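You operate a simulated robot arm through the tools that you are given. There is no shell and no other tool. Be economical: measure what you need, move in short steps, check, and stop when the job is done.

You run a simulated robot arm. Do the job below in one go: nothing can be reset, and whatever is moved stays where it is left.

Task
Put two of the grey cells from the folding table in the green crate with four cells.

It is judged by the outcome, as a careful person would: the job done as asked, and still so three seconds after it is handed in. It fails if anything else is knocked over, pushed out of place, dropped, spilled or broken.

Robot
A 5-joint arm with a two-finger parallel gripper, fixed in place. Base frame: the origin is at the foot of the arm, x ahead of it, y to its left, z up; the work surface is at about z = 0. Readings come in m, rad, newtons and seconds.
With the tool pointing down near the work surface it reaches from about 0.26 to 0.6 m from the base axis. Its first joint turns from -1.152 to 1.152 rad. The tool tilts only in the upright plane through the base axis and itself; it spins freely about its own axis. Payload 1.57 kg.
The tool frame sits at the grasp point between the pads (the TCP): z along the fingers, y along the line on which they close. The tips reach 0.03 m beyond it. The gripper opens to 0.08 m. The fingers are 0.017 m wide and 0.012 m thick; the gripper's body (0.04 by 0.082 m) begins 0.08 m behind the TCP.
Orientation is that of the tool frame in the base frame, as a unit quaternion [x, y, z, w]. With the fingers straight down and closing along the base's y, the tool's x points along the base's -x, its y along +y and its z along -z.

Tools
- The arm moves only by the tool arm_command. Its argument "moves" is a list of rows, each a list of 5 numbers: the opening, from 0 (shut) to 1 (fully open), then the shift along the base's x, y, z in units of 25 mm (1.0 is 25 mm), then the turn about the base's z in units of 5 degrees (1.0 is 5 degrees). In form: [[gripper, x, y, z, spin], ...]. A call has 1 to 12 rows; each row shifts and turns the commanded pose from where the row before left it. A call with a number of a shift or a turn outside -1 to 1 is refused whole. A row lasts 0.2 s, in which the tool goes at most 0.05 m and 0.15 rad; a call with a longer step from one row to the next is refused whole, and so is a gripper value outside its range. Where a pose cannot be reached the arm comes as near as it can. A force on the tool above 40 N (or 10 N above the force at the start of the call, whichever is more), or a blocked arm, ends the call early, and 0.2 s more pass. The fingers move at their own pace (about 0.153 m/s each) and stop on an object; they squeeze with about 41 N. The grip force told is the motor's: it shows also when the fingers shut on nothing. Time passes only in rows, and 0.2 s behind the last, so rows that do not move let the fingers close. It gives the time, the measured TCP pose, the force on the tool (base axes), the opening and the grip force at its end, in the units of the frame above (readings bear some noise), and new pictures: "views" is both (left out), scene, wrist or none.
- Cameras (640 x 400 px; columns grow to the right, rows downward): "scene" is fixed at [0.0397, 0.3992, 0.5304]; the picture's right is [-0.72, -0.69, 0.00], its down [-0.42, 0.43, -0.80] and it looks along [0.56, -0.58, -0.60] (base axes); focal length 239 px, centre (320, 200). "wrist" rides on the gripper at [0.072, -0.007, -0.122] in the tool frame; the picture's right is [0.09, 1.00, 0.00], its down [-0.84, 0.08, -0.54] and it looks along [-0.54, 0.05, 0.84] (tool axes); focal length 238 px, centre (320, 200). There is no depth. A picture from a camera that has moved, and an enlarged one, comes with that camera's place and axes in the base frame and with its lens. The place of the scene camera against the robot may be out by one fixed shift of up to 0.012 m in any direction.
- zoom(camera, box): a new picture of the part [left, top, right, bottom] of that camera's present view, enlarged. The clock stands still meanwhile.
- finish_job(): hands the job in; it is judged then, once.

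Go step by step. Nothing tells you positions but the pictures and the camera data: compare them with the known pose of the tool, close in by small moves and look again before you grip or let go. The budget is 90 turns and 170 pictures, counting those below and the enlarged ones. Unless the task says otherwise, let go and move clear before handing in, and close with one line.

The tools are called as a command line: name --pt "numbers of a row" for each row, then --argument value for the rest, lists and objects as JSON in quotes. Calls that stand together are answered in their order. arm_command: Moves the arm, as the interface text tells. Its arguments: {"type":"object","properties":{"moves":{"type":"array","items":{"type":"array","items":{"type":"number"}}},"views":{"type":"string","enum":["both","scene","wrist","none"]}},"required":["moves"]} The other tools are called the same way: zoom (camera, box) takes an enlarged picture of a part of a camera's view; finish_job () hands the job in.

At the start:

```text
time: 0.0
position: [0.3818, -0.1236, 0.3882]
tool_rot: [0.0, 1.0, 0.0, 0.0]
ft_force: [0.6, 0.0, -0.1]
grip_width: 0.0801
finger_force: 0.2
```

scene: 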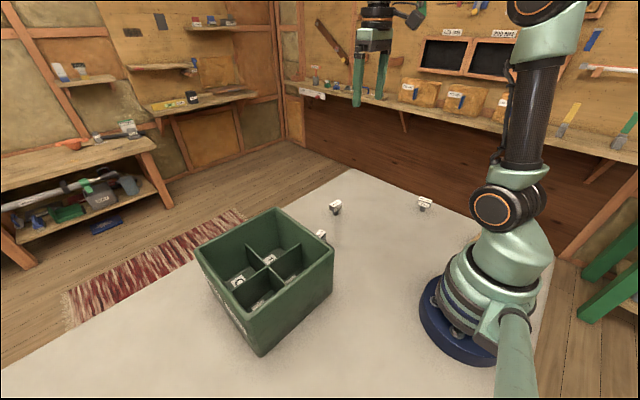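
wrist: 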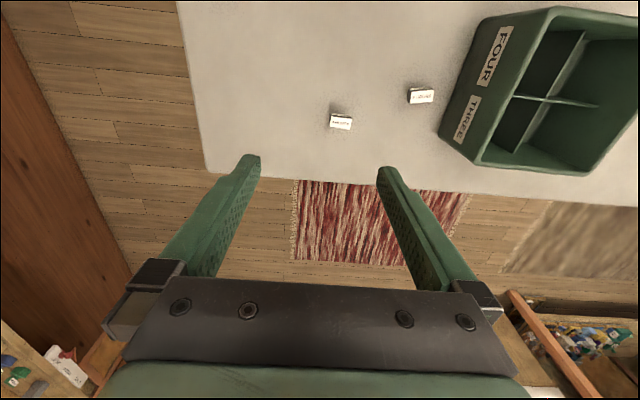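

I see a green crate with four compartments and a few small pale-grey cells on the table. I'll zoom in to find the cells and the labels before moving.

zoom --camera "scene" --box '[180, 180, 350, 360]'

zoom --camera "scene" --box '[300, 180, 460, 260]'

zoom --camera "wrist" --box '[300, 0, 640, 200]'

```text
2.22 times, centred on (265, 270) of scene
camera zoom: at [0.0397, 0.3992, 0.5304], right [-0.72, -0.69, 0.0], down [-0.42, 0.43, -0.8], along [0.56, -0.58, -0.6], focal length 532 px, centre (442, 44)
```

zoom: 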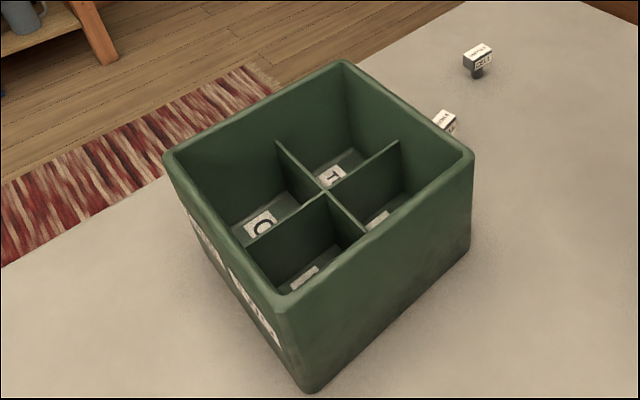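

```text
4.00 times, centred on (380, 220) of scene
camera zoom: at [0.0397, 0.3992, 0.5304], right [-0.72, -0.69, 0.0], down [-0.42, 0.43, -0.8], along [0.56, -0.58, -0.6], focal length 958 px, centre (80, 120)
```

zoom: 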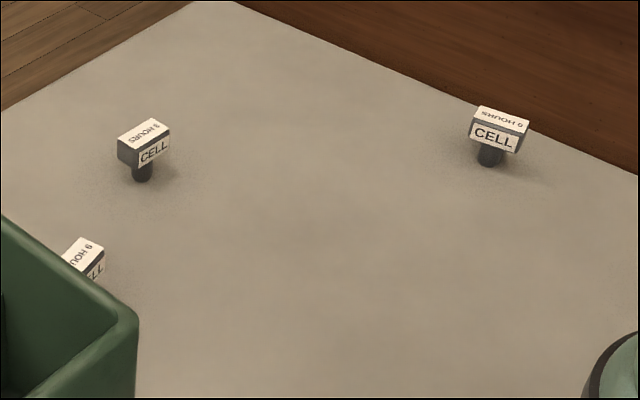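

```text
1.88 times, centred on (470, 100) of wrist
camera zoom: at [0.3095, -0.1321, 0.5112], right [-0.09, 1.0, 0.0], down [0.84, 0.08, 0.54], along [0.54, 0.05, -0.84], focal length 449 px, centre (38, 388)
```

zoom: 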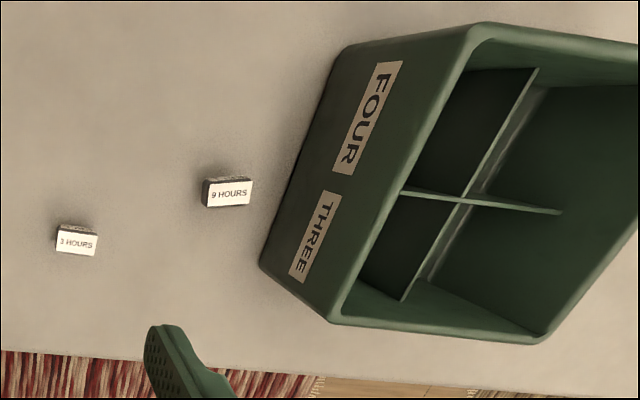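

The table holds three mushroom-shaped cells: A near (0.43,-0.08), C near (0.37,0.06) and B near (0.24,-0.32). The crate is around (0.35,0.23). I'll lower towards A for a closer look.

arm_command --pt "1 0.5 0.5 -1 0" --pt "1 0.5 0.5 -1 0" --pt "1 0.5 0.5 -1 0" --pt "1 0 0 -1 0" --pt "1 0 0 -1 0" --pt "1 0 0 -1 0"

zoom --camera "wrist" --box '[240, 0, 560, 200]'

```text
time: 1.4
position: [0.4179, -0.0857, 0.237]
tool_rot: [0.001, 1.0, 0.001, 0.0]
ft_force: [0.2, 0.3, 0.3]
grip_width: 0.08
finger_force: 0.2
camera wrist: at [0.3462, -0.0938, 0.36], right [-0.09, 1.0, 0.0], down [0.84, 0.08, 0.54], along [0.54, 0.05, -0.84], focal length 238 px, centre (320, 200)
```

scene: 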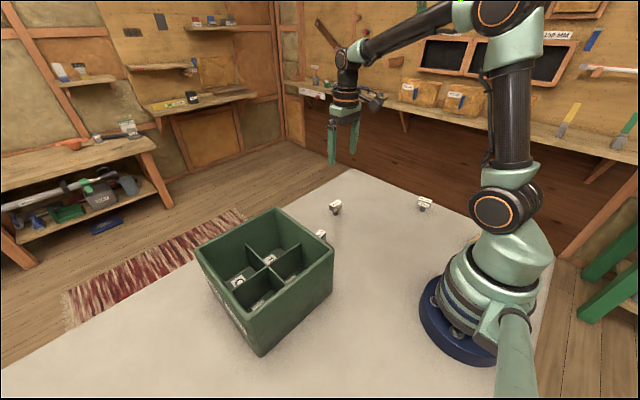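
wrist: 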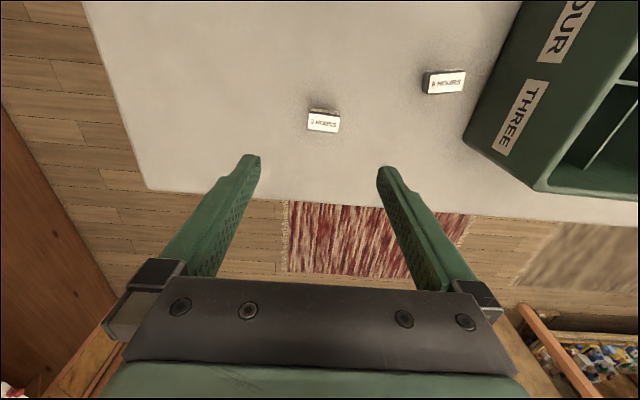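

```text
2.00 times, centred on (400, 100) of wrist
camera zoom: at [0.3462, -0.0938, 0.36], right [-0.09, 1.0, 0.0], down [0.84, 0.08, 0.54], along [0.54, 0.05, -0.84], focal length 477 px, centre (160, 400)
```

zoom: 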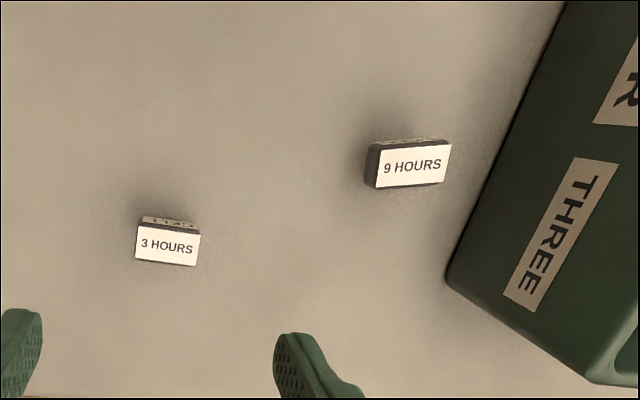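

Tops are at about z≈0.05, with A at (0.427,-0.081) and C at (0.368,0.056). Crate is roughly axis-aligned, 0.2 m square and 0.15 m tall. I'll spin the gripper 90° so that it closes along x over A, then look.

arm_command --pt "1 0.35 0.17 0 1" --pt "1 0 0 0 1" --pt "1 0 0 0 1" --pt "1 0 0 0 1" --pt "1 0 0 0 1" --pt "1 0 0 0 1" --pt "1 0 0 0 1" --pt "1 0 0 0 1" --pt "1 0 0 0 1" --pt "1 0 0 0 1" --pt "1 0 0 0 1" --pt "1 0 0 0 1" --views "none"

arm_command --pt "1 0 0 -0.5 1" --pt "1 0 0 -0.5 1" --pt "1 0 0 -0.5 1" --pt "1 0 0 -0.5 1" --pt "1 0 0 -0.5 1" --pt "1 0 0 -0.5 1"

```text
time: 4.0
position: [0.429, -0.083, 0.2378]
tool_rot: [-0.501, 0.865, 0.0, -0.001]
ft_force: [-0.2, 0.5, 0.0]
grip_width: 0.0799
finger_force: 0.1
```

```text
time: 5.4
position: [0.4287, -0.0815, 0.1635]
tool_rot: [0.708, -0.706, 0.0, 0.0]
ft_force: [0.0, 1.3, 0.3]
grip_width: 0.0798
finger_force: 0.0
camera wrist: at [0.4352, -0.1548, 0.2863], right [-1.0, -0.09, 0.0], down [-0.08, 0.84, 0.54], along [-0.05, 0.54, -0.84], focal length 238 px, centre (320, 200)
```

scene: 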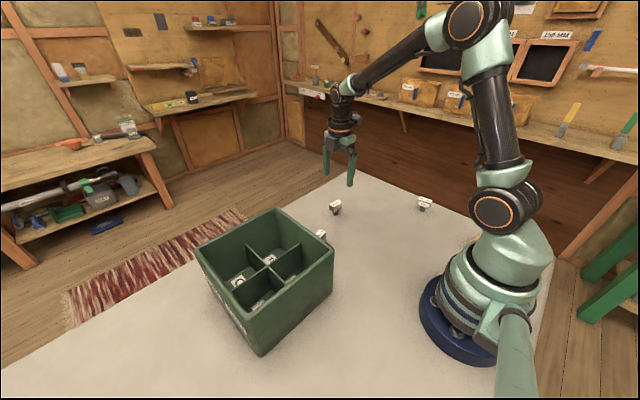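
wrist: 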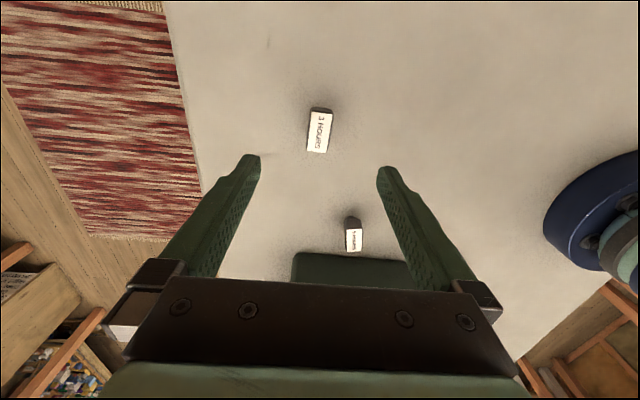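

The cell lies centred between the fingers; checking its skew with a zoom.

zoom --camera "wrist" --box '[270, 90, 370, 170]'

```text
5.00 times, centred on (320, 130) of wrist
camera zoom: at [0.4352, -0.1548, 0.2863], right [-1.0, -0.09, 0.0], down [-0.08, 0.84, 0.54], along [-0.05, 0.54, -0.84], focal length 1192 px, centre (320, 550)
```

zoom: 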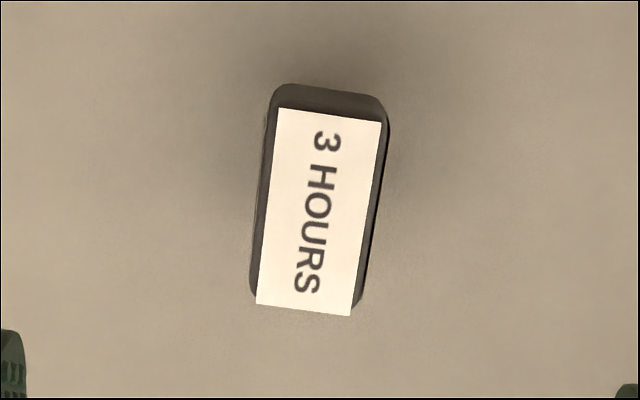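

A is aligned within a few degrees; I correct and lower to TCP z≈0.056.

arm_command --pt "1 0.03 -0.1 -0.8 -0.5" --pt "1 0 0 -0.8 0" --pt "1 0 0 -0.8 0" --pt "1 0 0 -0.8 0" --pt "1 0 0 -0.6 0" --pt "1 0 0 -0.5 0"

zoom --camera "scene" --box '[300, 170, 380, 220]'

```text
time: 6.8
position: [0.4318, -0.0848, 0.0562]
tool_rot: [-0.692, 0.722, 0.0, -0.001]
ft_force: [0.4, 0.9, 0.1]
grip_width: 0.0801
finger_force: 0.1
camera wrist: at [0.433, -0.1589, 0.1792], right [-1.0, -0.05, 0.0], down [-0.04, 0.84, 0.54], along [-0.03, 0.54, -0.84], focal length 238 px, centre (320, 200)
```

scene: 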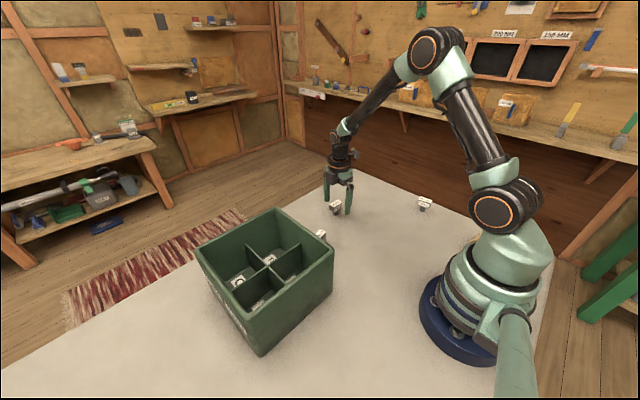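
wrist: 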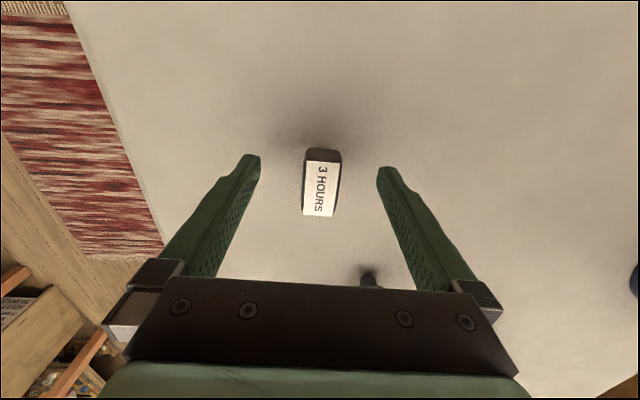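

```text
8.00 times, centred on (340, 195) of scene
camera zoom: at [0.0397, 0.3992, 0.5304], right [-0.72, -0.69, 0.0], down [-0.42, 0.43, -0.8], along [0.56, -0.58, -0.6], focal length 1916 px, centre (160, 240)
```

zoom: 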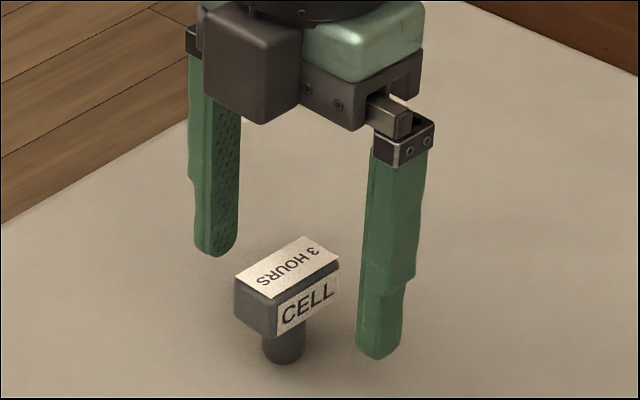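

The box sits centred between the pads at the right height. Closing now.

arm_command --pt "0.5 0 0 0 0" --pt "0.35 0 0 0 0" --pt "0 0 0 0 0" --pt "0 0 0 0 0" --pt "0 0 0 0 0" --views "wrist"

zoom --camera "scene" --box '[300, 170, 380, 220]'

```text
time: 8.0
position: [0.4299, -0.0855, 0.0568]
tool_rot: [-0.692, 0.722, 0.0, 0.0]
ft_force: [0.1, -0.1, -0.6]
grip_width: 0.0227
finger_force: 34.9
camera wrist: at [0.4329, -0.1589, 0.1793], right [-1.0, -0.05, 0.0], down [-0.04, 0.84, 0.54], along [-0.03, 0.54, -0.84], focal length 238 px, centre (320, 200)
```

wrist: 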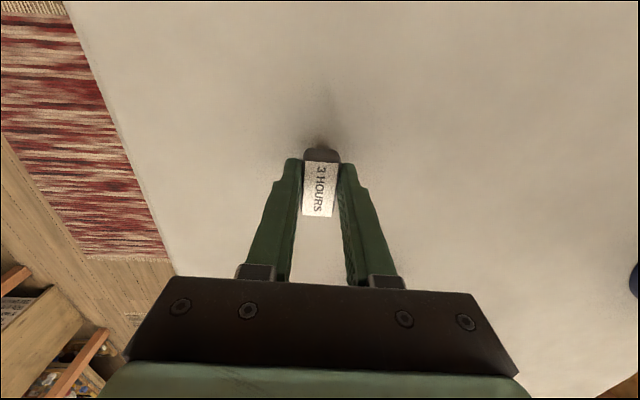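

```text
8.00 times, centred on (340, 195) of scene
camera zoom: at [0.0397, 0.3992, 0.5304], right [-0.72, -0.69, 0.0], down [-0.42, 0.43, -0.8], along [0.56, -0.58, -0.6], focal length 1916 px, centre (160, 240)
```

zoom: 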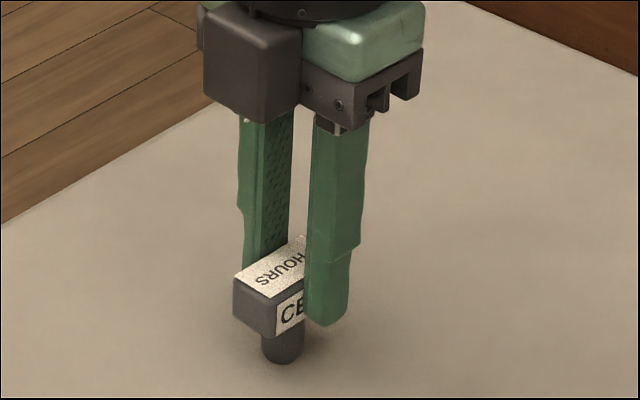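

A is held (22.7 mm). Lifting well above the crate rim, then heading toward the crate and looking.

arm_command --pt "0 0 0 0.5 0" --pt "0 0 0 1 0" --pt "0 0 0 1 0" --pt "0 0 0 1 0" --pt "0 0 0 1 0" --pt "0 0 0 1 0" --pt "0 0 0 1 0" --pt "0 0 0 1 0" --pt "0 0 0 1 0" --pt "0 0 0 1 0" --views "none"

arm_command --pt "0 -0.15 1 0 0.5" --pt "0 -0.15 1 0 0" --pt "0 -0.15 1 0 0" --pt "0 -0.15 1 0 0" --pt "0 -0.15 1 0 0" --pt "0 -0.15 1 0 0" --pt "0 -0.15 1 0 0" --pt "0 -0.15 1 0 0" --pt "0 -0.15 1 0 0" --pt "0 -0.15 1 0 0" --pt "0 0 1 0 0"

```text
time: 10.2
position: [0.429, -0.0855, 0.2932]
tool_rot: [-0.692, 0.722, 0.0, 0.0]
ft_force: [0.5, 0.2, -0.3]
grip_width: 0.0227
finger_force: 35.6
```

```text
time: 12.6
position: [0.3919, 0.1896, 0.2932]
tool_rot: [-0.707, 0.707, 0.0, 0.0]
ft_force: [1.2, -0.3, 0.4]
grip_width: 0.023
finger_force: 35.1
camera wrist: at [0.398, 0.1172, 0.4157], right [-1.0, -0.09, 0.0], down [-0.08, 0.84, 0.54], along [-0.05, 0.54, -0.84], focal length 238 px, centre (320, 200)
```

scene: 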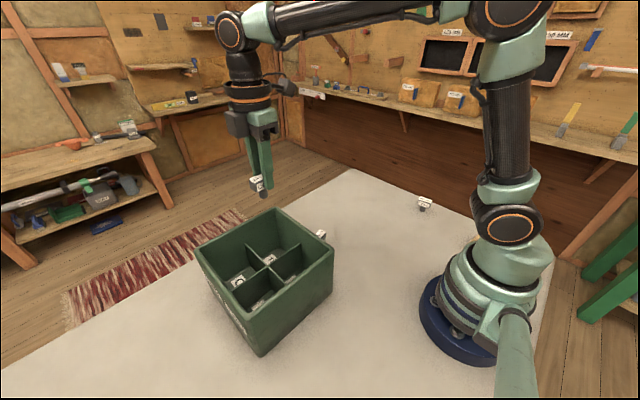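
wrist: 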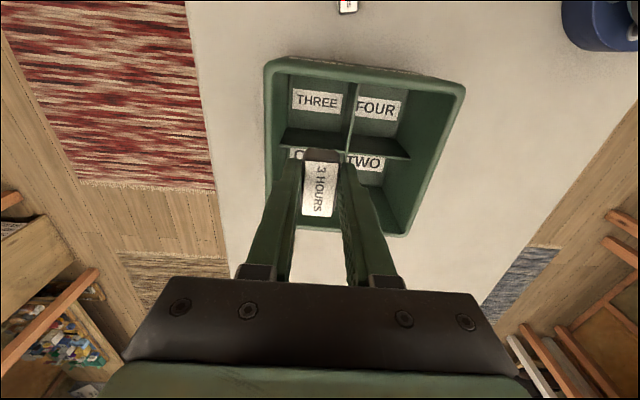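

The crate's compartment centres come out near (0.397,0.19) THREE, (0.297,0.19) FOUR, (0.298,0.288) TWO and (0.397,0.288) ONE. I'm above THREE; nudging x by 4 mm and lowering partway.

arm_command --pt "0 0.2 0 -0.8 0" --pt "0 0 0 -0.8 0" --pt "0 0 0 -0.8 0" --pt "0 0 0 -0.8 0" --pt "0 0 0 -0.8 0" --pt "0 0 0 -0.8 0"

zoom --camera "scene" --box '[190, 180, 350, 280]'

```text
time: 14.0
position: [0.3961, 0.1901, 0.172]
tool_rot: [0.707, -0.707, 0.0, 0.0]
ft_force: [0.0, 0.2, -0.2]
grip_width: 0.0228
finger_force: 34.7
camera wrist: at [0.4022, 0.1169, 0.2956], right [-1.0, -0.09, 0.0], down [-0.08, 0.84, 0.54], along [-0.05, 0.54, -0.84], focal length 238 px, centre (320, 200)
```

scene: 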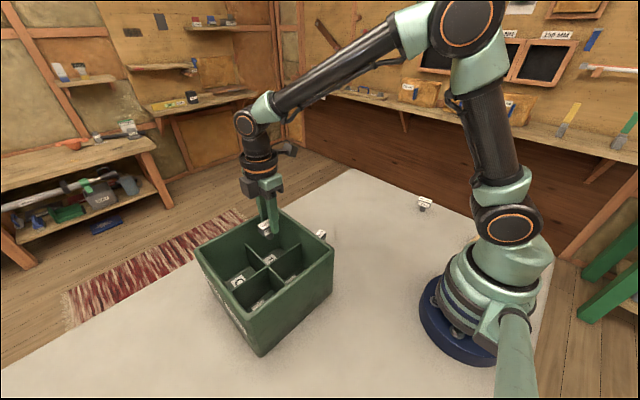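
wrist: 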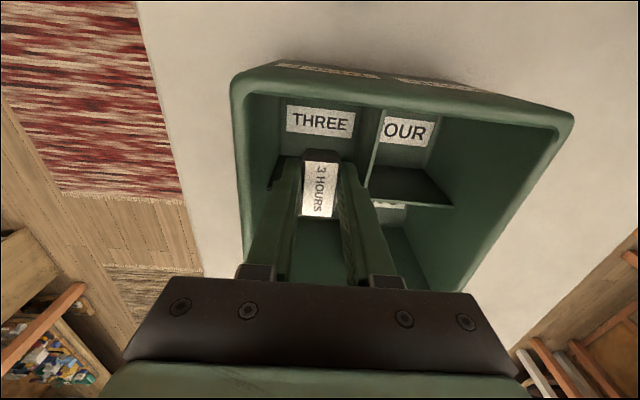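

```text
4.00 times, centred on (270, 230) of scene
camera zoom: at [0.0397, 0.3992, 0.5304], right [-0.72, -0.69, 0.0], down [-0.42, 0.43, -0.8], along [0.56, -0.58, -0.6], focal length 958 px, centre (520, 80)
```

zoom: 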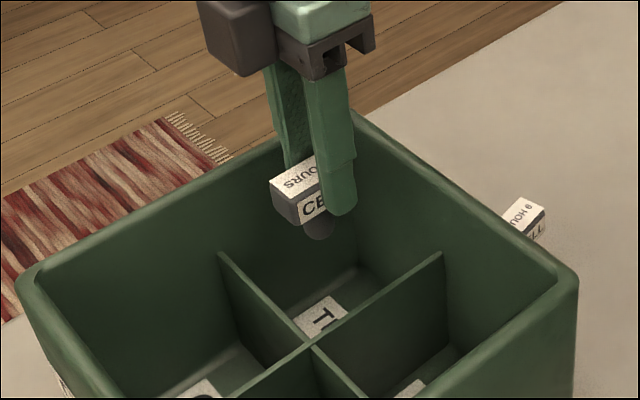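

Alignment with compartment THREE is good. Lowering the last ~0.1 m gently.

arm_command --pt "0 0 0 -0.8 0" --pt "0 0 0 -0.8 0" --pt "0 0 0 -0.8 0" --pt "0 0 0 -0.8 0" --pt "0 0 0 -0.5 0" --pt "0 0 0 -0.3 0"

zoom --camera "scene" --box '[190, 180, 350, 280]'

```text
time: 15.4
position: [0.3965, 0.1898, 0.0734]
tool_rot: [0.707, -0.707, -0.001, 0.0]
ft_force: [1.0, -0.5, -0.5]
grip_width: 0.0227
finger_force: 34.9
camera wrist: at [0.4024, 0.1165, 0.1958], right [-1.0, -0.09, 0.0], down [-0.08, 0.84, 0.54], along [-0.05, 0.54, -0.84], focal length 238 px, centre (320, 200)
```

scene: 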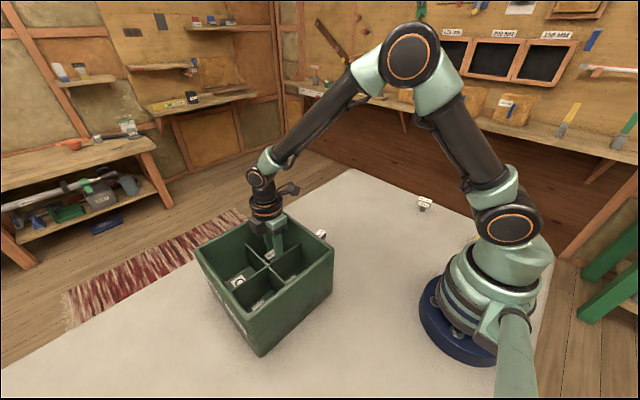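
wrist: 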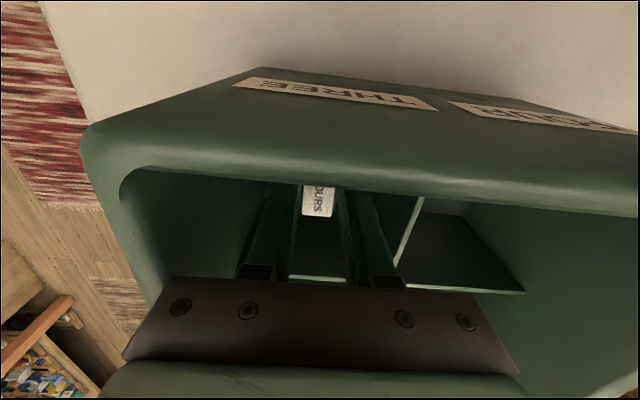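

```text
4.00 times, centred on (270, 230) of scene
camera zoom: at [0.0397, 0.3992, 0.5304], right [-0.72, -0.69, 0.0], down [-0.42, 0.43, -0.8], along [0.56, -0.58, -0.6], focal length 958 px, centre (520, 80)
```

zoom: 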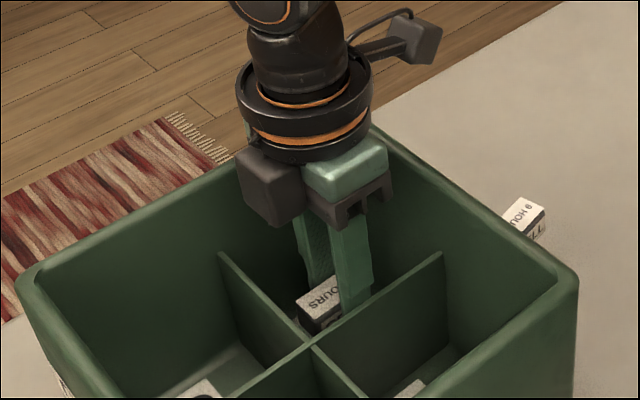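

The cell is about 1 cm above the floor and clear of the walls. A few more small steps down, watching force.

arm_command --pt "0 0 0 -0.16 0" --pt "0 0 0 -0.12 0" --pt "0 0 0 -0.08 0" --views "wrist"

zoom --camera "scene" --box '[230, 200, 310, 250]'

```text
time: 16.2
position: [0.3979, 0.1913, 0.0648]
tool_rot: [-0.707, 0.707, 0.0, 0.002]
ft_force: [-4.9, -1.0, 24.9]
grip_width: 0.0227
finger_force: 35.8
camera wrist: at [0.4034, 0.1174, 0.1869], right [-1.0, -0.09, 0.0], down [-0.08, 0.84, 0.54], along [-0.05, 0.54, -0.84], focal length 238 px, centre (320, 200)
```

wrist: 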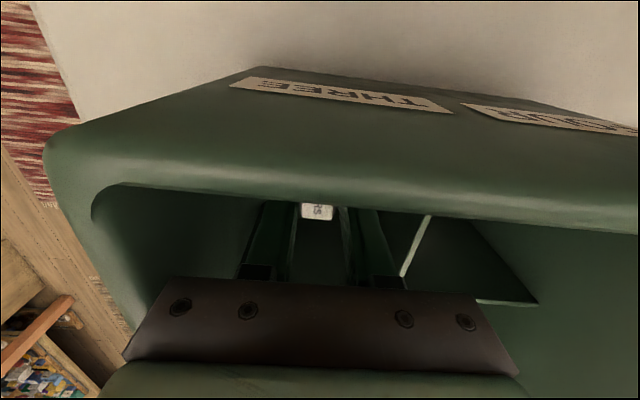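

```text
8.00 times, centred on (270, 225) of scene
camera zoom: at [0.0396, 0.3992, 0.5304], right [-0.72, -0.69, 0.0], down [-0.42, 0.43, -0.8], along [0.56, -0.57, -0.6], focal length 1916 px, centre (720, 0)
```

zoom: 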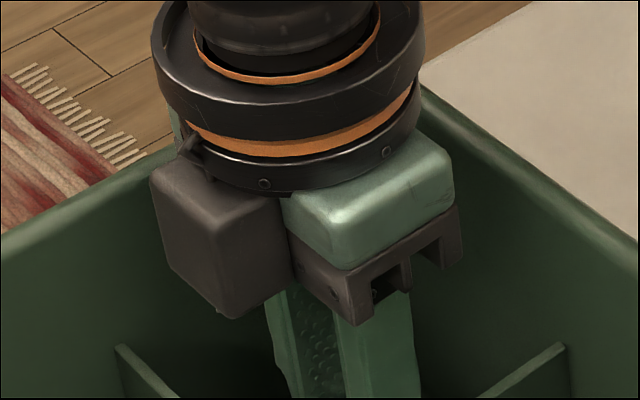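

Contact with the floor is felt. Backing off slightly, then opening only partway (≈50 mm) so that the fingers stay clear of the walls, and rising.

arm_command --pt "0 0 0 0.08 0" --pt "0.35 0 0 0 0" --pt "0.55 0 0 0 0" --pt "0.55 0 0 0 0" --views "wrist"

arm_command --pt "0.55 0 0 0.5 0" --pt "0.55 0 0 1 0" --pt "0.55 0 0 1 0" --pt "0.55 0 0 1 0" --pt "0.55 0 0 1 0" --pt "0.55 0 0 1 0" --pt "0.55 0 0 1 0"

zoom --camera "scene" --box '[190, 190, 350, 290]'

```text
time: 17.2
position: [0.3956, 0.1909, 0.0642]
tool_rot: [0.707, -0.707, 0.001, 0.0]
ft_force: [-0.5, 0.0, -0.2]
grip_width: 0.0441
finger_force: 0.0
camera wrist: at [0.4025, 0.1171, 0.188], right [-1.0, -0.09, 0.0], down [-0.08, 0.84, 0.54], along [-0.05, 0.54, -0.84], focal length 238 px, centre (320, 200)
```

wrist: 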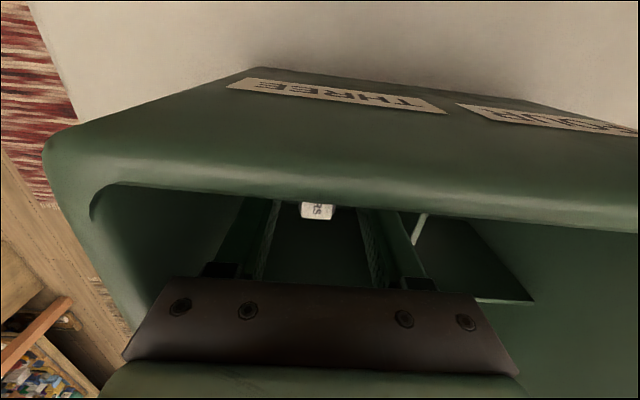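

```text
time: 18.8
position: [0.3968, 0.1878, 0.2271]
tool_rot: [0.708, -0.707, -0.001, 0.001]
ft_force: [0.5, -0.2, 0.2]
grip_width: 0.0438
finger_force: 0.0
camera wrist: at [0.4032, 0.1153, 0.3502], right [-1.0, -0.09, 0.0], down [-0.08, 0.84, 0.54], along [-0.05, 0.54, -0.84], focal length 238 px, centre (320, 200)
```

scene: 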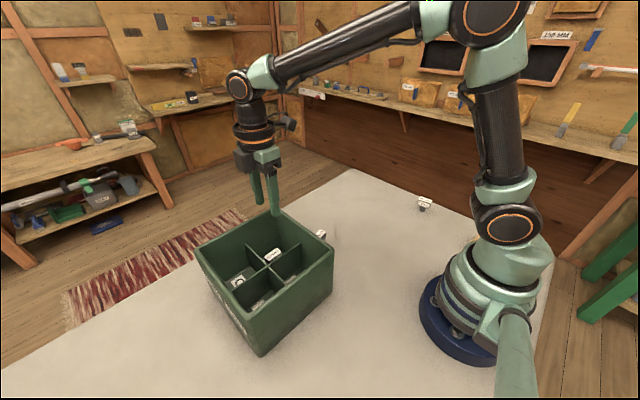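
wrist: 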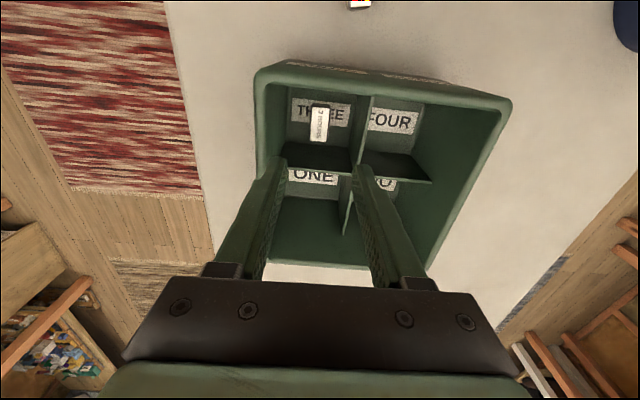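

```text
4.00 times, centred on (270, 240) of scene
camera zoom: at [0.0397, 0.3992, 0.5304], right [-0.72, -0.69, 0.0], down [-0.42, 0.43, -0.8], along [0.56, -0.58, -0.6], focal length 958 px, centre (520, 40)
```

zoom: 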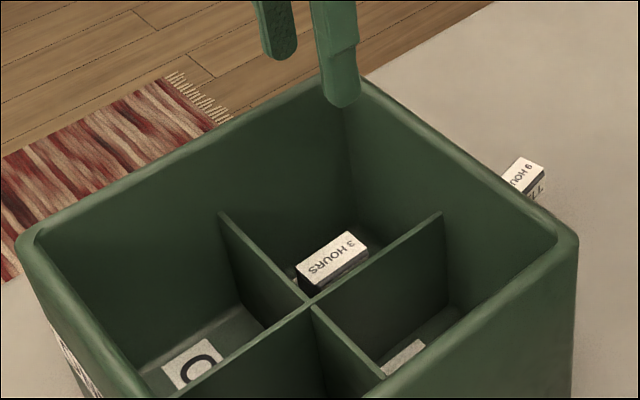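

A stands upright in compartment THREE. Now moving over C near (0.368,0.056), spinning about 12°.

arm_command --pt "1 -0.2 -0.9 0 0.4" --pt "1 -0.2 -0.9 0 0.4" --pt "1 -0.2 -0.9 0 0.4" --pt "1 -0.2 -0.9 0 0.4" --pt "1 -0.2 -0.9 0 0.4" --pt "1 -0.15 -0.8 0 0.3" --pt "1 0 0 -1 0" --pt "1 0 0 -1 0"

zoom --camera "wrist" --box '[270, 90, 370, 170]'

```text
time: 20.6
position: [0.368, 0.0586, 0.1775]
tool_rot: [0.775, -0.632, 0.0, -0.001]
ft_force: [-0.5, 1.1, 0.5]
grip_width: 0.08
finger_force: 0.0
camera wrist: at [0.3874, -0.0116, 0.3003], right [-0.96, -0.29, 0.0], down [-0.24, 0.8, 0.54], along [-0.16, 0.52, -0.84], focal length 238 px, centre (320, 200)
```

scene: 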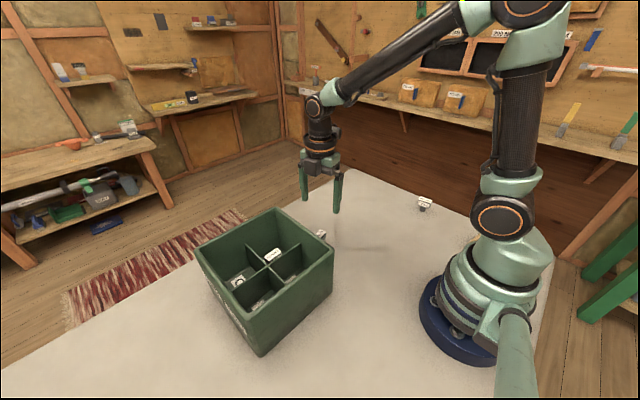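
wrist: 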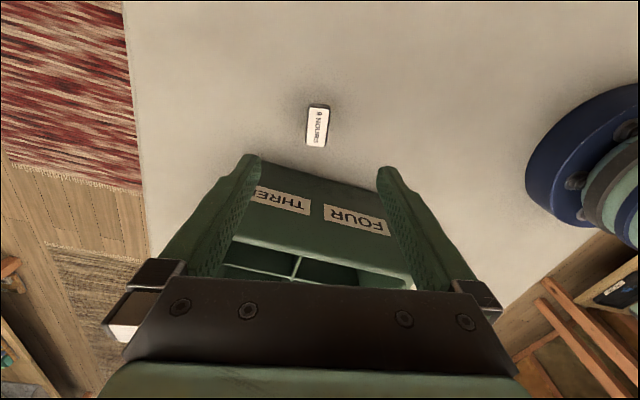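

```text
5.00 times, centred on (320, 130) of wrist
camera zoom: at [0.3874, -0.0116, 0.3003], right [-0.96, -0.29, 0.0], down [-0.24, 0.8, 0.54], along [-0.16, 0.52, -0.84], focal length 1192 px, centre (320, 550)
```

zoom: 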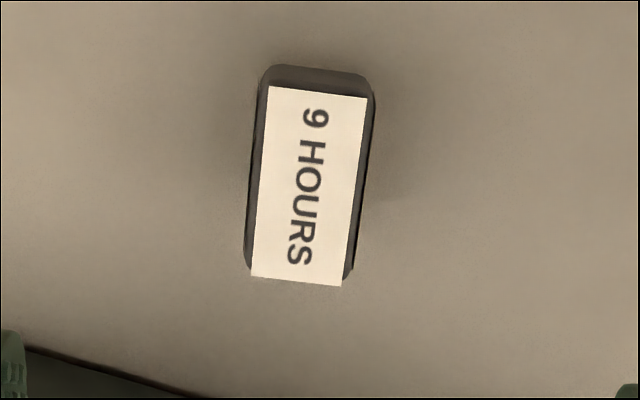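

C is centred at about (0.368,0.058) and nearly aligned, well clear of the crate wall. Lowering to z≈0.056.

arm_command --pt "1 0.02 -0.03 -0.9 -0.3" --pt "1 0 0 -0.9 0" --pt "1 0 0 -0.9 0" --pt "1 0 0 -0.9 0" --pt "1 0 0 -0.8 0" --pt "1 0 0 -0.46 0"

```text
time: 22.0
position: [0.3685, 0.0557, 0.0573]
tool_rot: [0.766, -0.643, 0.0, 0.0]
ft_force: [0.7, 0.0, 0.4]
grip_width: 0.0802
finger_force: 0.0
camera wrist: at [0.3863, -0.0151, 0.1804], right [-0.96, -0.26, 0.0], down [-0.22, 0.81, 0.54], along [-0.14, 0.52, -0.84], focal length 238 px, centre (320, 200)
```

scene: 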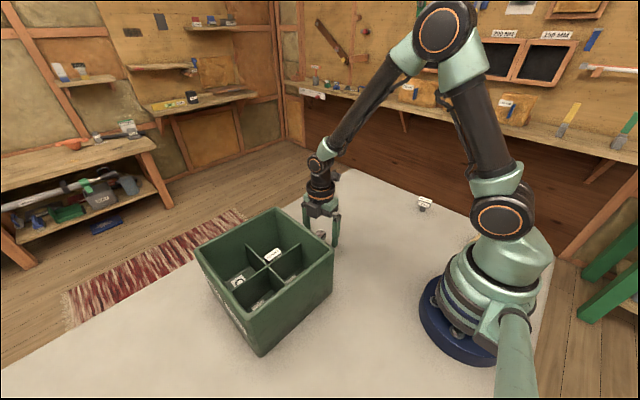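
wrist: 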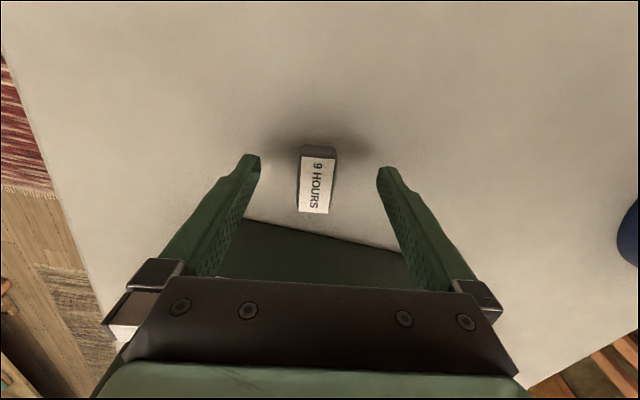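

Nearly centred; shifting +x by 2.5 mm and closing.

arm_command --pt "1 0.1 0 0 0" --pt "0.5 0 0 0 0" --pt "0.35 0 0 0 0" --pt "0 0 0 0 0" --pt "0 0 0 0 0" --pt "0 0 0 0 0" --views "wrist"

```text
time: 23.4
position: [0.3704, 0.0556, 0.0571]
tool_rot: [0.766, -0.643, 0.0, 0.0]
ft_force: [0.6, -0.7, -0.4]
grip_width: 0.0229
finger_force: 35.9
camera wrist: at [0.3894, -0.0147, 0.1804], right [-0.96, -0.26, 0.0], down [-0.22, 0.81, 0.54], along [-0.14, 0.52, -0.84], focal length 238 px, centre (320, 200)
```

wrist: 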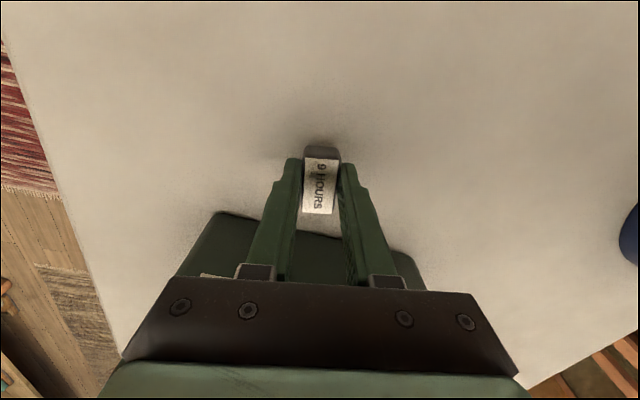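

C is held. Lifting straight up, then moving over compartment FOUR at (0.297,0.191).

arm_command --pt "0 0 0 0.5 0" --pt "0 0 0 1 0" --pt "0 0 0 1 0" --pt "0 0 0 1 0" --pt "0 0 0 1 0" --pt "0 0 0 1 0" --pt "0 0 0 1 0" --pt "0 0 0 1 0" --pt "0 0 0 1 0" --views "none"

arm_command --pt "0 -0.5 0.9 0 -0.5" --pt "0 -0.5 0.9 0 -0.5" --pt "0 -0.5 0.9 0 -0.5" --pt "0 -0.5 0.9 0 -0.4" --pt "0 -0.5 0.9 0 0" --pt "0 -0.45 0.9 0 0"

```text
time: 25.4
position: [0.3696, 0.0564, 0.27]
tool_rot: [0.767, -0.642, 0.001, 0.0]
ft_force: [1.4, -0.5, -0.8]
grip_width: 0.0228
finger_force: 35.1
```

```text
time: 26.8
position: [0.2965, 0.1927, 0.2682]
tool_rot: [0.71, -0.704, 0.001, 0.0]
ft_force: [0.1, 0.3, 0.1]
grip_width: 0.0229
finger_force: 35.4
camera wrist: at [0.3031, 0.1193, 0.3917], right [-0.99, -0.1, 0.0], down [-0.08, 0.84, 0.54], along [-0.05, 0.54, -0.84], focal length 238 px, centre (320, 200)
```

scene: 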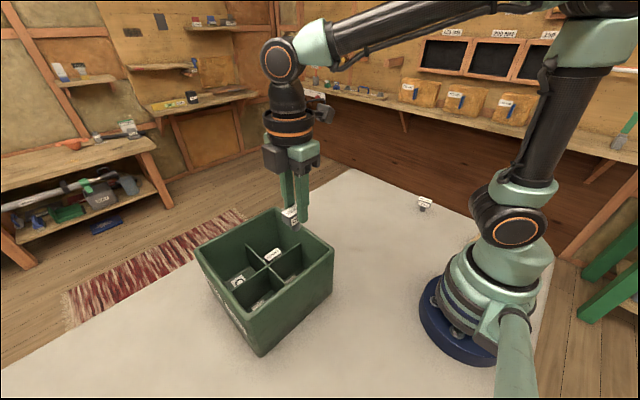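
wrist: 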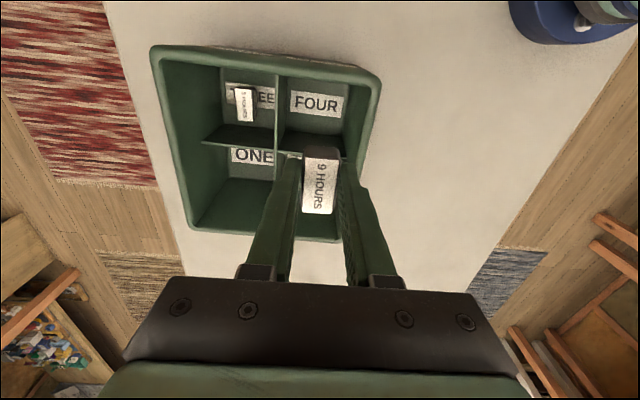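

Shifting to x≈0.301 for wall clearance and lowering partway into FOUR.

arm_command --pt "0 0.2 -0.05 -0.8 0" --pt "0 0 0 -0.8 0" --pt "0 0 0 -0.8 0" --pt "0 0 0 -0.8 0"

```text
time: 27.8
position: [0.3014, 0.1913, 0.1892]
tool_rot: [0.71, -0.704, 0.001, 0.0]
ft_force: [-0.7, 0.3, -0.2]
grip_width: 0.0226
finger_force: 35.6
camera wrist: at [0.3073, 0.1172, 0.3131], right [-0.99, -0.1, 0.0], down [-0.08, 0.84, 0.54], along [-0.05, 0.54, -0.84], focal length 238 px, centre (320, 200)
```

scene: 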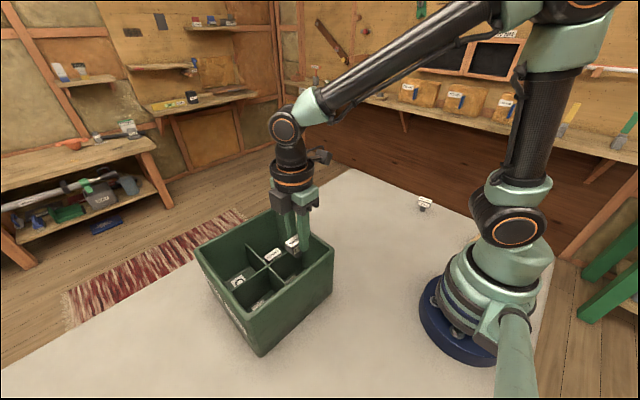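
wrist: 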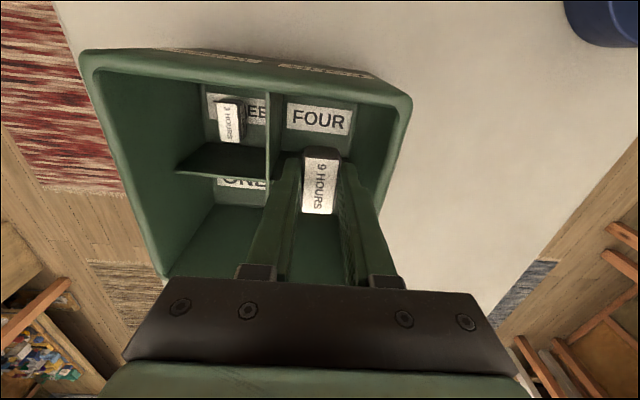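

Still well aligned with FOUR; lowering further.

arm_command --pt "0 0 0 -0.8 0" --pt "0 0 0 -0.8 0" --pt "0 0 0 -0.8 0" --pt "0 0 0 -0.8 0" --pt "0 0 0 -0.8 0" --pt "0 0 0 -0.5 0"

zoom --camera "scene" --box '[230, 180, 350, 280]'

```text
time: 29.2
position: [0.3009, 0.1919, 0.0775]
tool_rot: [0.71, -0.704, 0.0, 0.0]
ft_force: [0.2, 0.1, -0.7]
grip_width: 0.0229
finger_force: 35.4
camera wrist: at [0.3083, 0.1182, 0.2004], right [-0.99, -0.1, 0.0], down [-0.08, 0.84, 0.54], along [-0.05, 0.54, -0.84], focal length 238 px, centre (320, 200)
```

scene: 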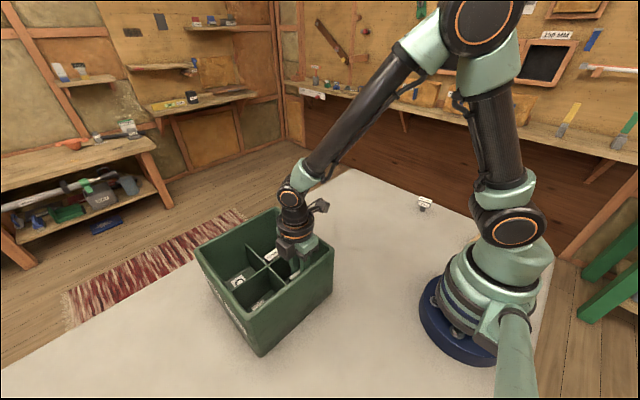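
wrist: 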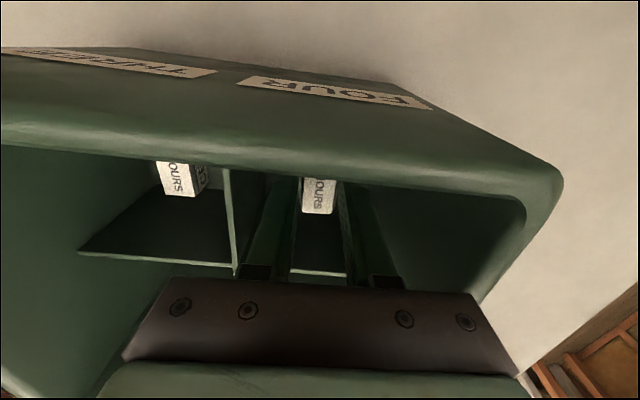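

```text
4.00 times, centred on (290, 230) of scene
camera zoom: at [0.0397, 0.3992, 0.5304], right [-0.72, -0.69, 0.0], down [-0.42, 0.43, -0.8], along [0.56, -0.58, -0.6], focal length 958 px, centre (440, 80)
```

zoom: 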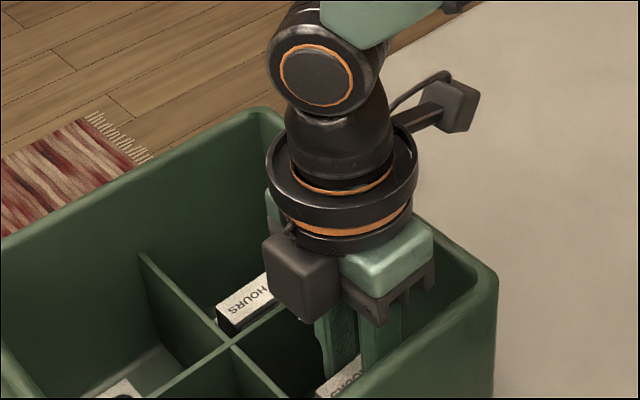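

Clearances are good. Lowering about 11 mm to just at the floor.

arm_command --pt "0 0 0 -0.2 0" --pt "0 0 0 -0.16 0" --pt "0 0 0 -0.06 0" --views "wrist"

```text
time: 30.0
position: [0.3023, 0.1905, 0.0677]
tool_rot: [0.71, -0.704, 0.0, 0.0]
ft_force: [-6.5, -3.0, 25.2]
grip_width: 0.023
finger_force: 35.2
camera wrist: at [0.3091, 0.1173, 0.191], right [-0.99, -0.1, 0.0], down [-0.09, 0.84, 0.54], along [-0.05, 0.54, -0.84], focal length 238 px, centre (320, 200)
```

wrist: 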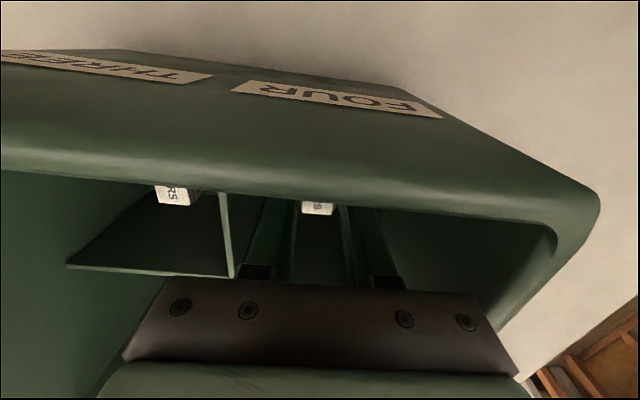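

Floor contact felt. Backing off slightly, opening partway and rising.

arm_command --pt "0 0 0 0.06 0" --pt "0.35 0 0 0 0" --pt "0.55 0 0 0 0" --pt "0.55 0 0 0 0" --views "wrist"

arm_command --pt "0.55 0 0 0.5 0" --pt "0.55 0 0 1 0" --pt "0.55 0 0 1 0" --pt "0.55 0 0 1 0" --pt "0.55 0 0 1 0" --pt "0.55 0 0 1 0" --pt "0.55 0 0 1 0" --pt "0.55 0 0 1 0"

zoom --camera "scene" --box '[190, 190, 350, 290]'

```text
time: 31.0
position: [0.3021, 0.1902, 0.0679]
tool_rot: [0.71, -0.704, 0.0, -0.001]
ft_force: [-0.1, -0.7, -0.2]
grip_width: 0.0439
finger_force: 0.0
camera wrist: at [0.3087, 0.1173, 0.1914], right [-0.99, -0.1, 0.0], down [-0.08, 0.84, 0.54], along [-0.05, 0.54, -0.84], focal length 238 px, centre (320, 200)
```

wrist: 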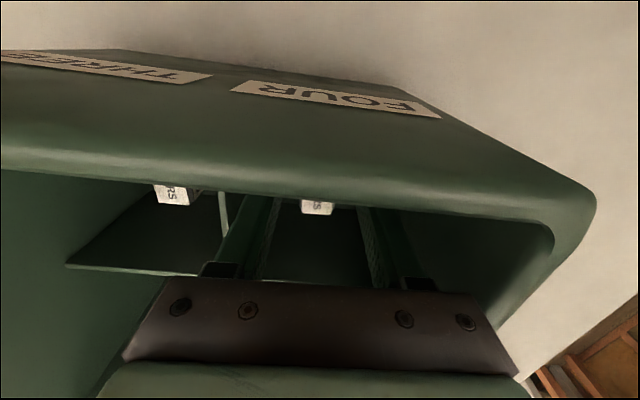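

```text
time: 32.8
position: [0.3013, 0.1911, 0.2563]
tool_rot: [0.71, -0.704, 0.001, 0.001]
ft_force: [0.3, -0.6, 0.4]
grip_width: 0.044
finger_force: 0.0
camera wrist: at [0.3071, 0.1177, 0.3804], right [-0.99, -0.1, 0.0], down [-0.08, 0.84, 0.54], along [-0.05, 0.54, -0.84], focal length 238 px, centre (320, 200)
```

scene: 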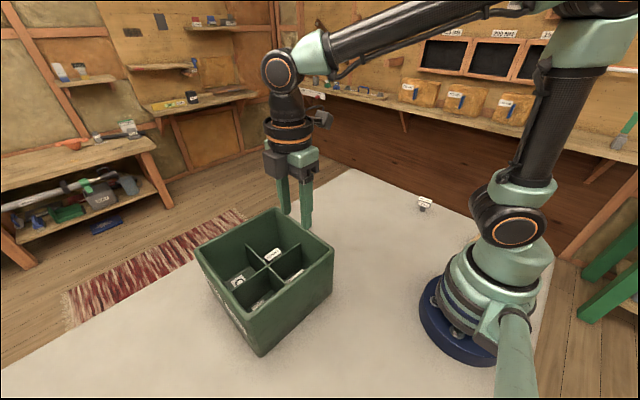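
wrist: 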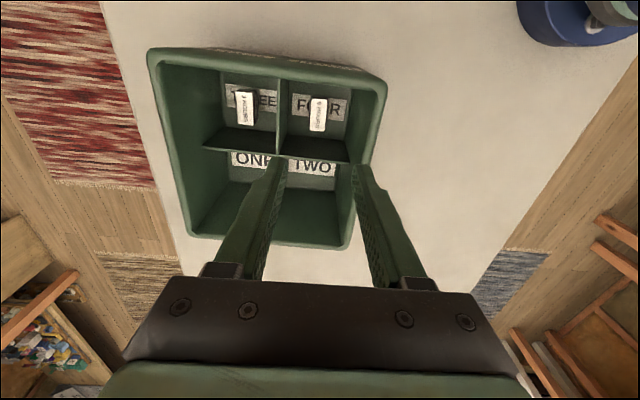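

```text
4.00 times, centred on (270, 240) of scene
camera zoom: at [0.0397, 0.3992, 0.5304], right [-0.72, -0.69, 0.0], down [-0.42, 0.43, -0.8], along [0.56, -0.58, -0.6], focal length 958 px, centre (520, 40)
```

zoom: 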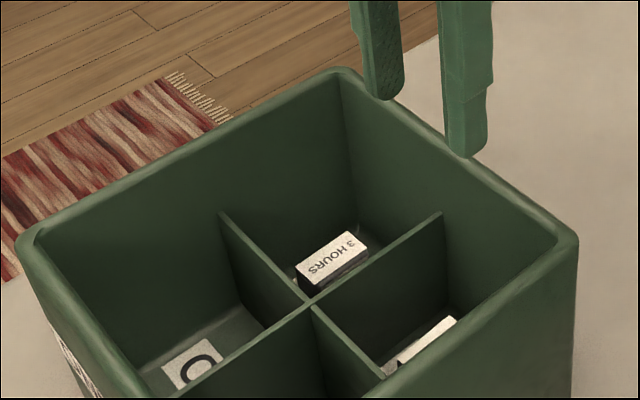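

Both cells stand in separate compartments, THREE and FOUR. The crate and the third cell haven't moved, and the gripper is open and clear above. Handing in.

finish_job

```text
The job is handed in.
```

Two grey cells are in the green crate, standing upright in compartments THREE and FOUR; nothing else was moved, and the job is handed in.
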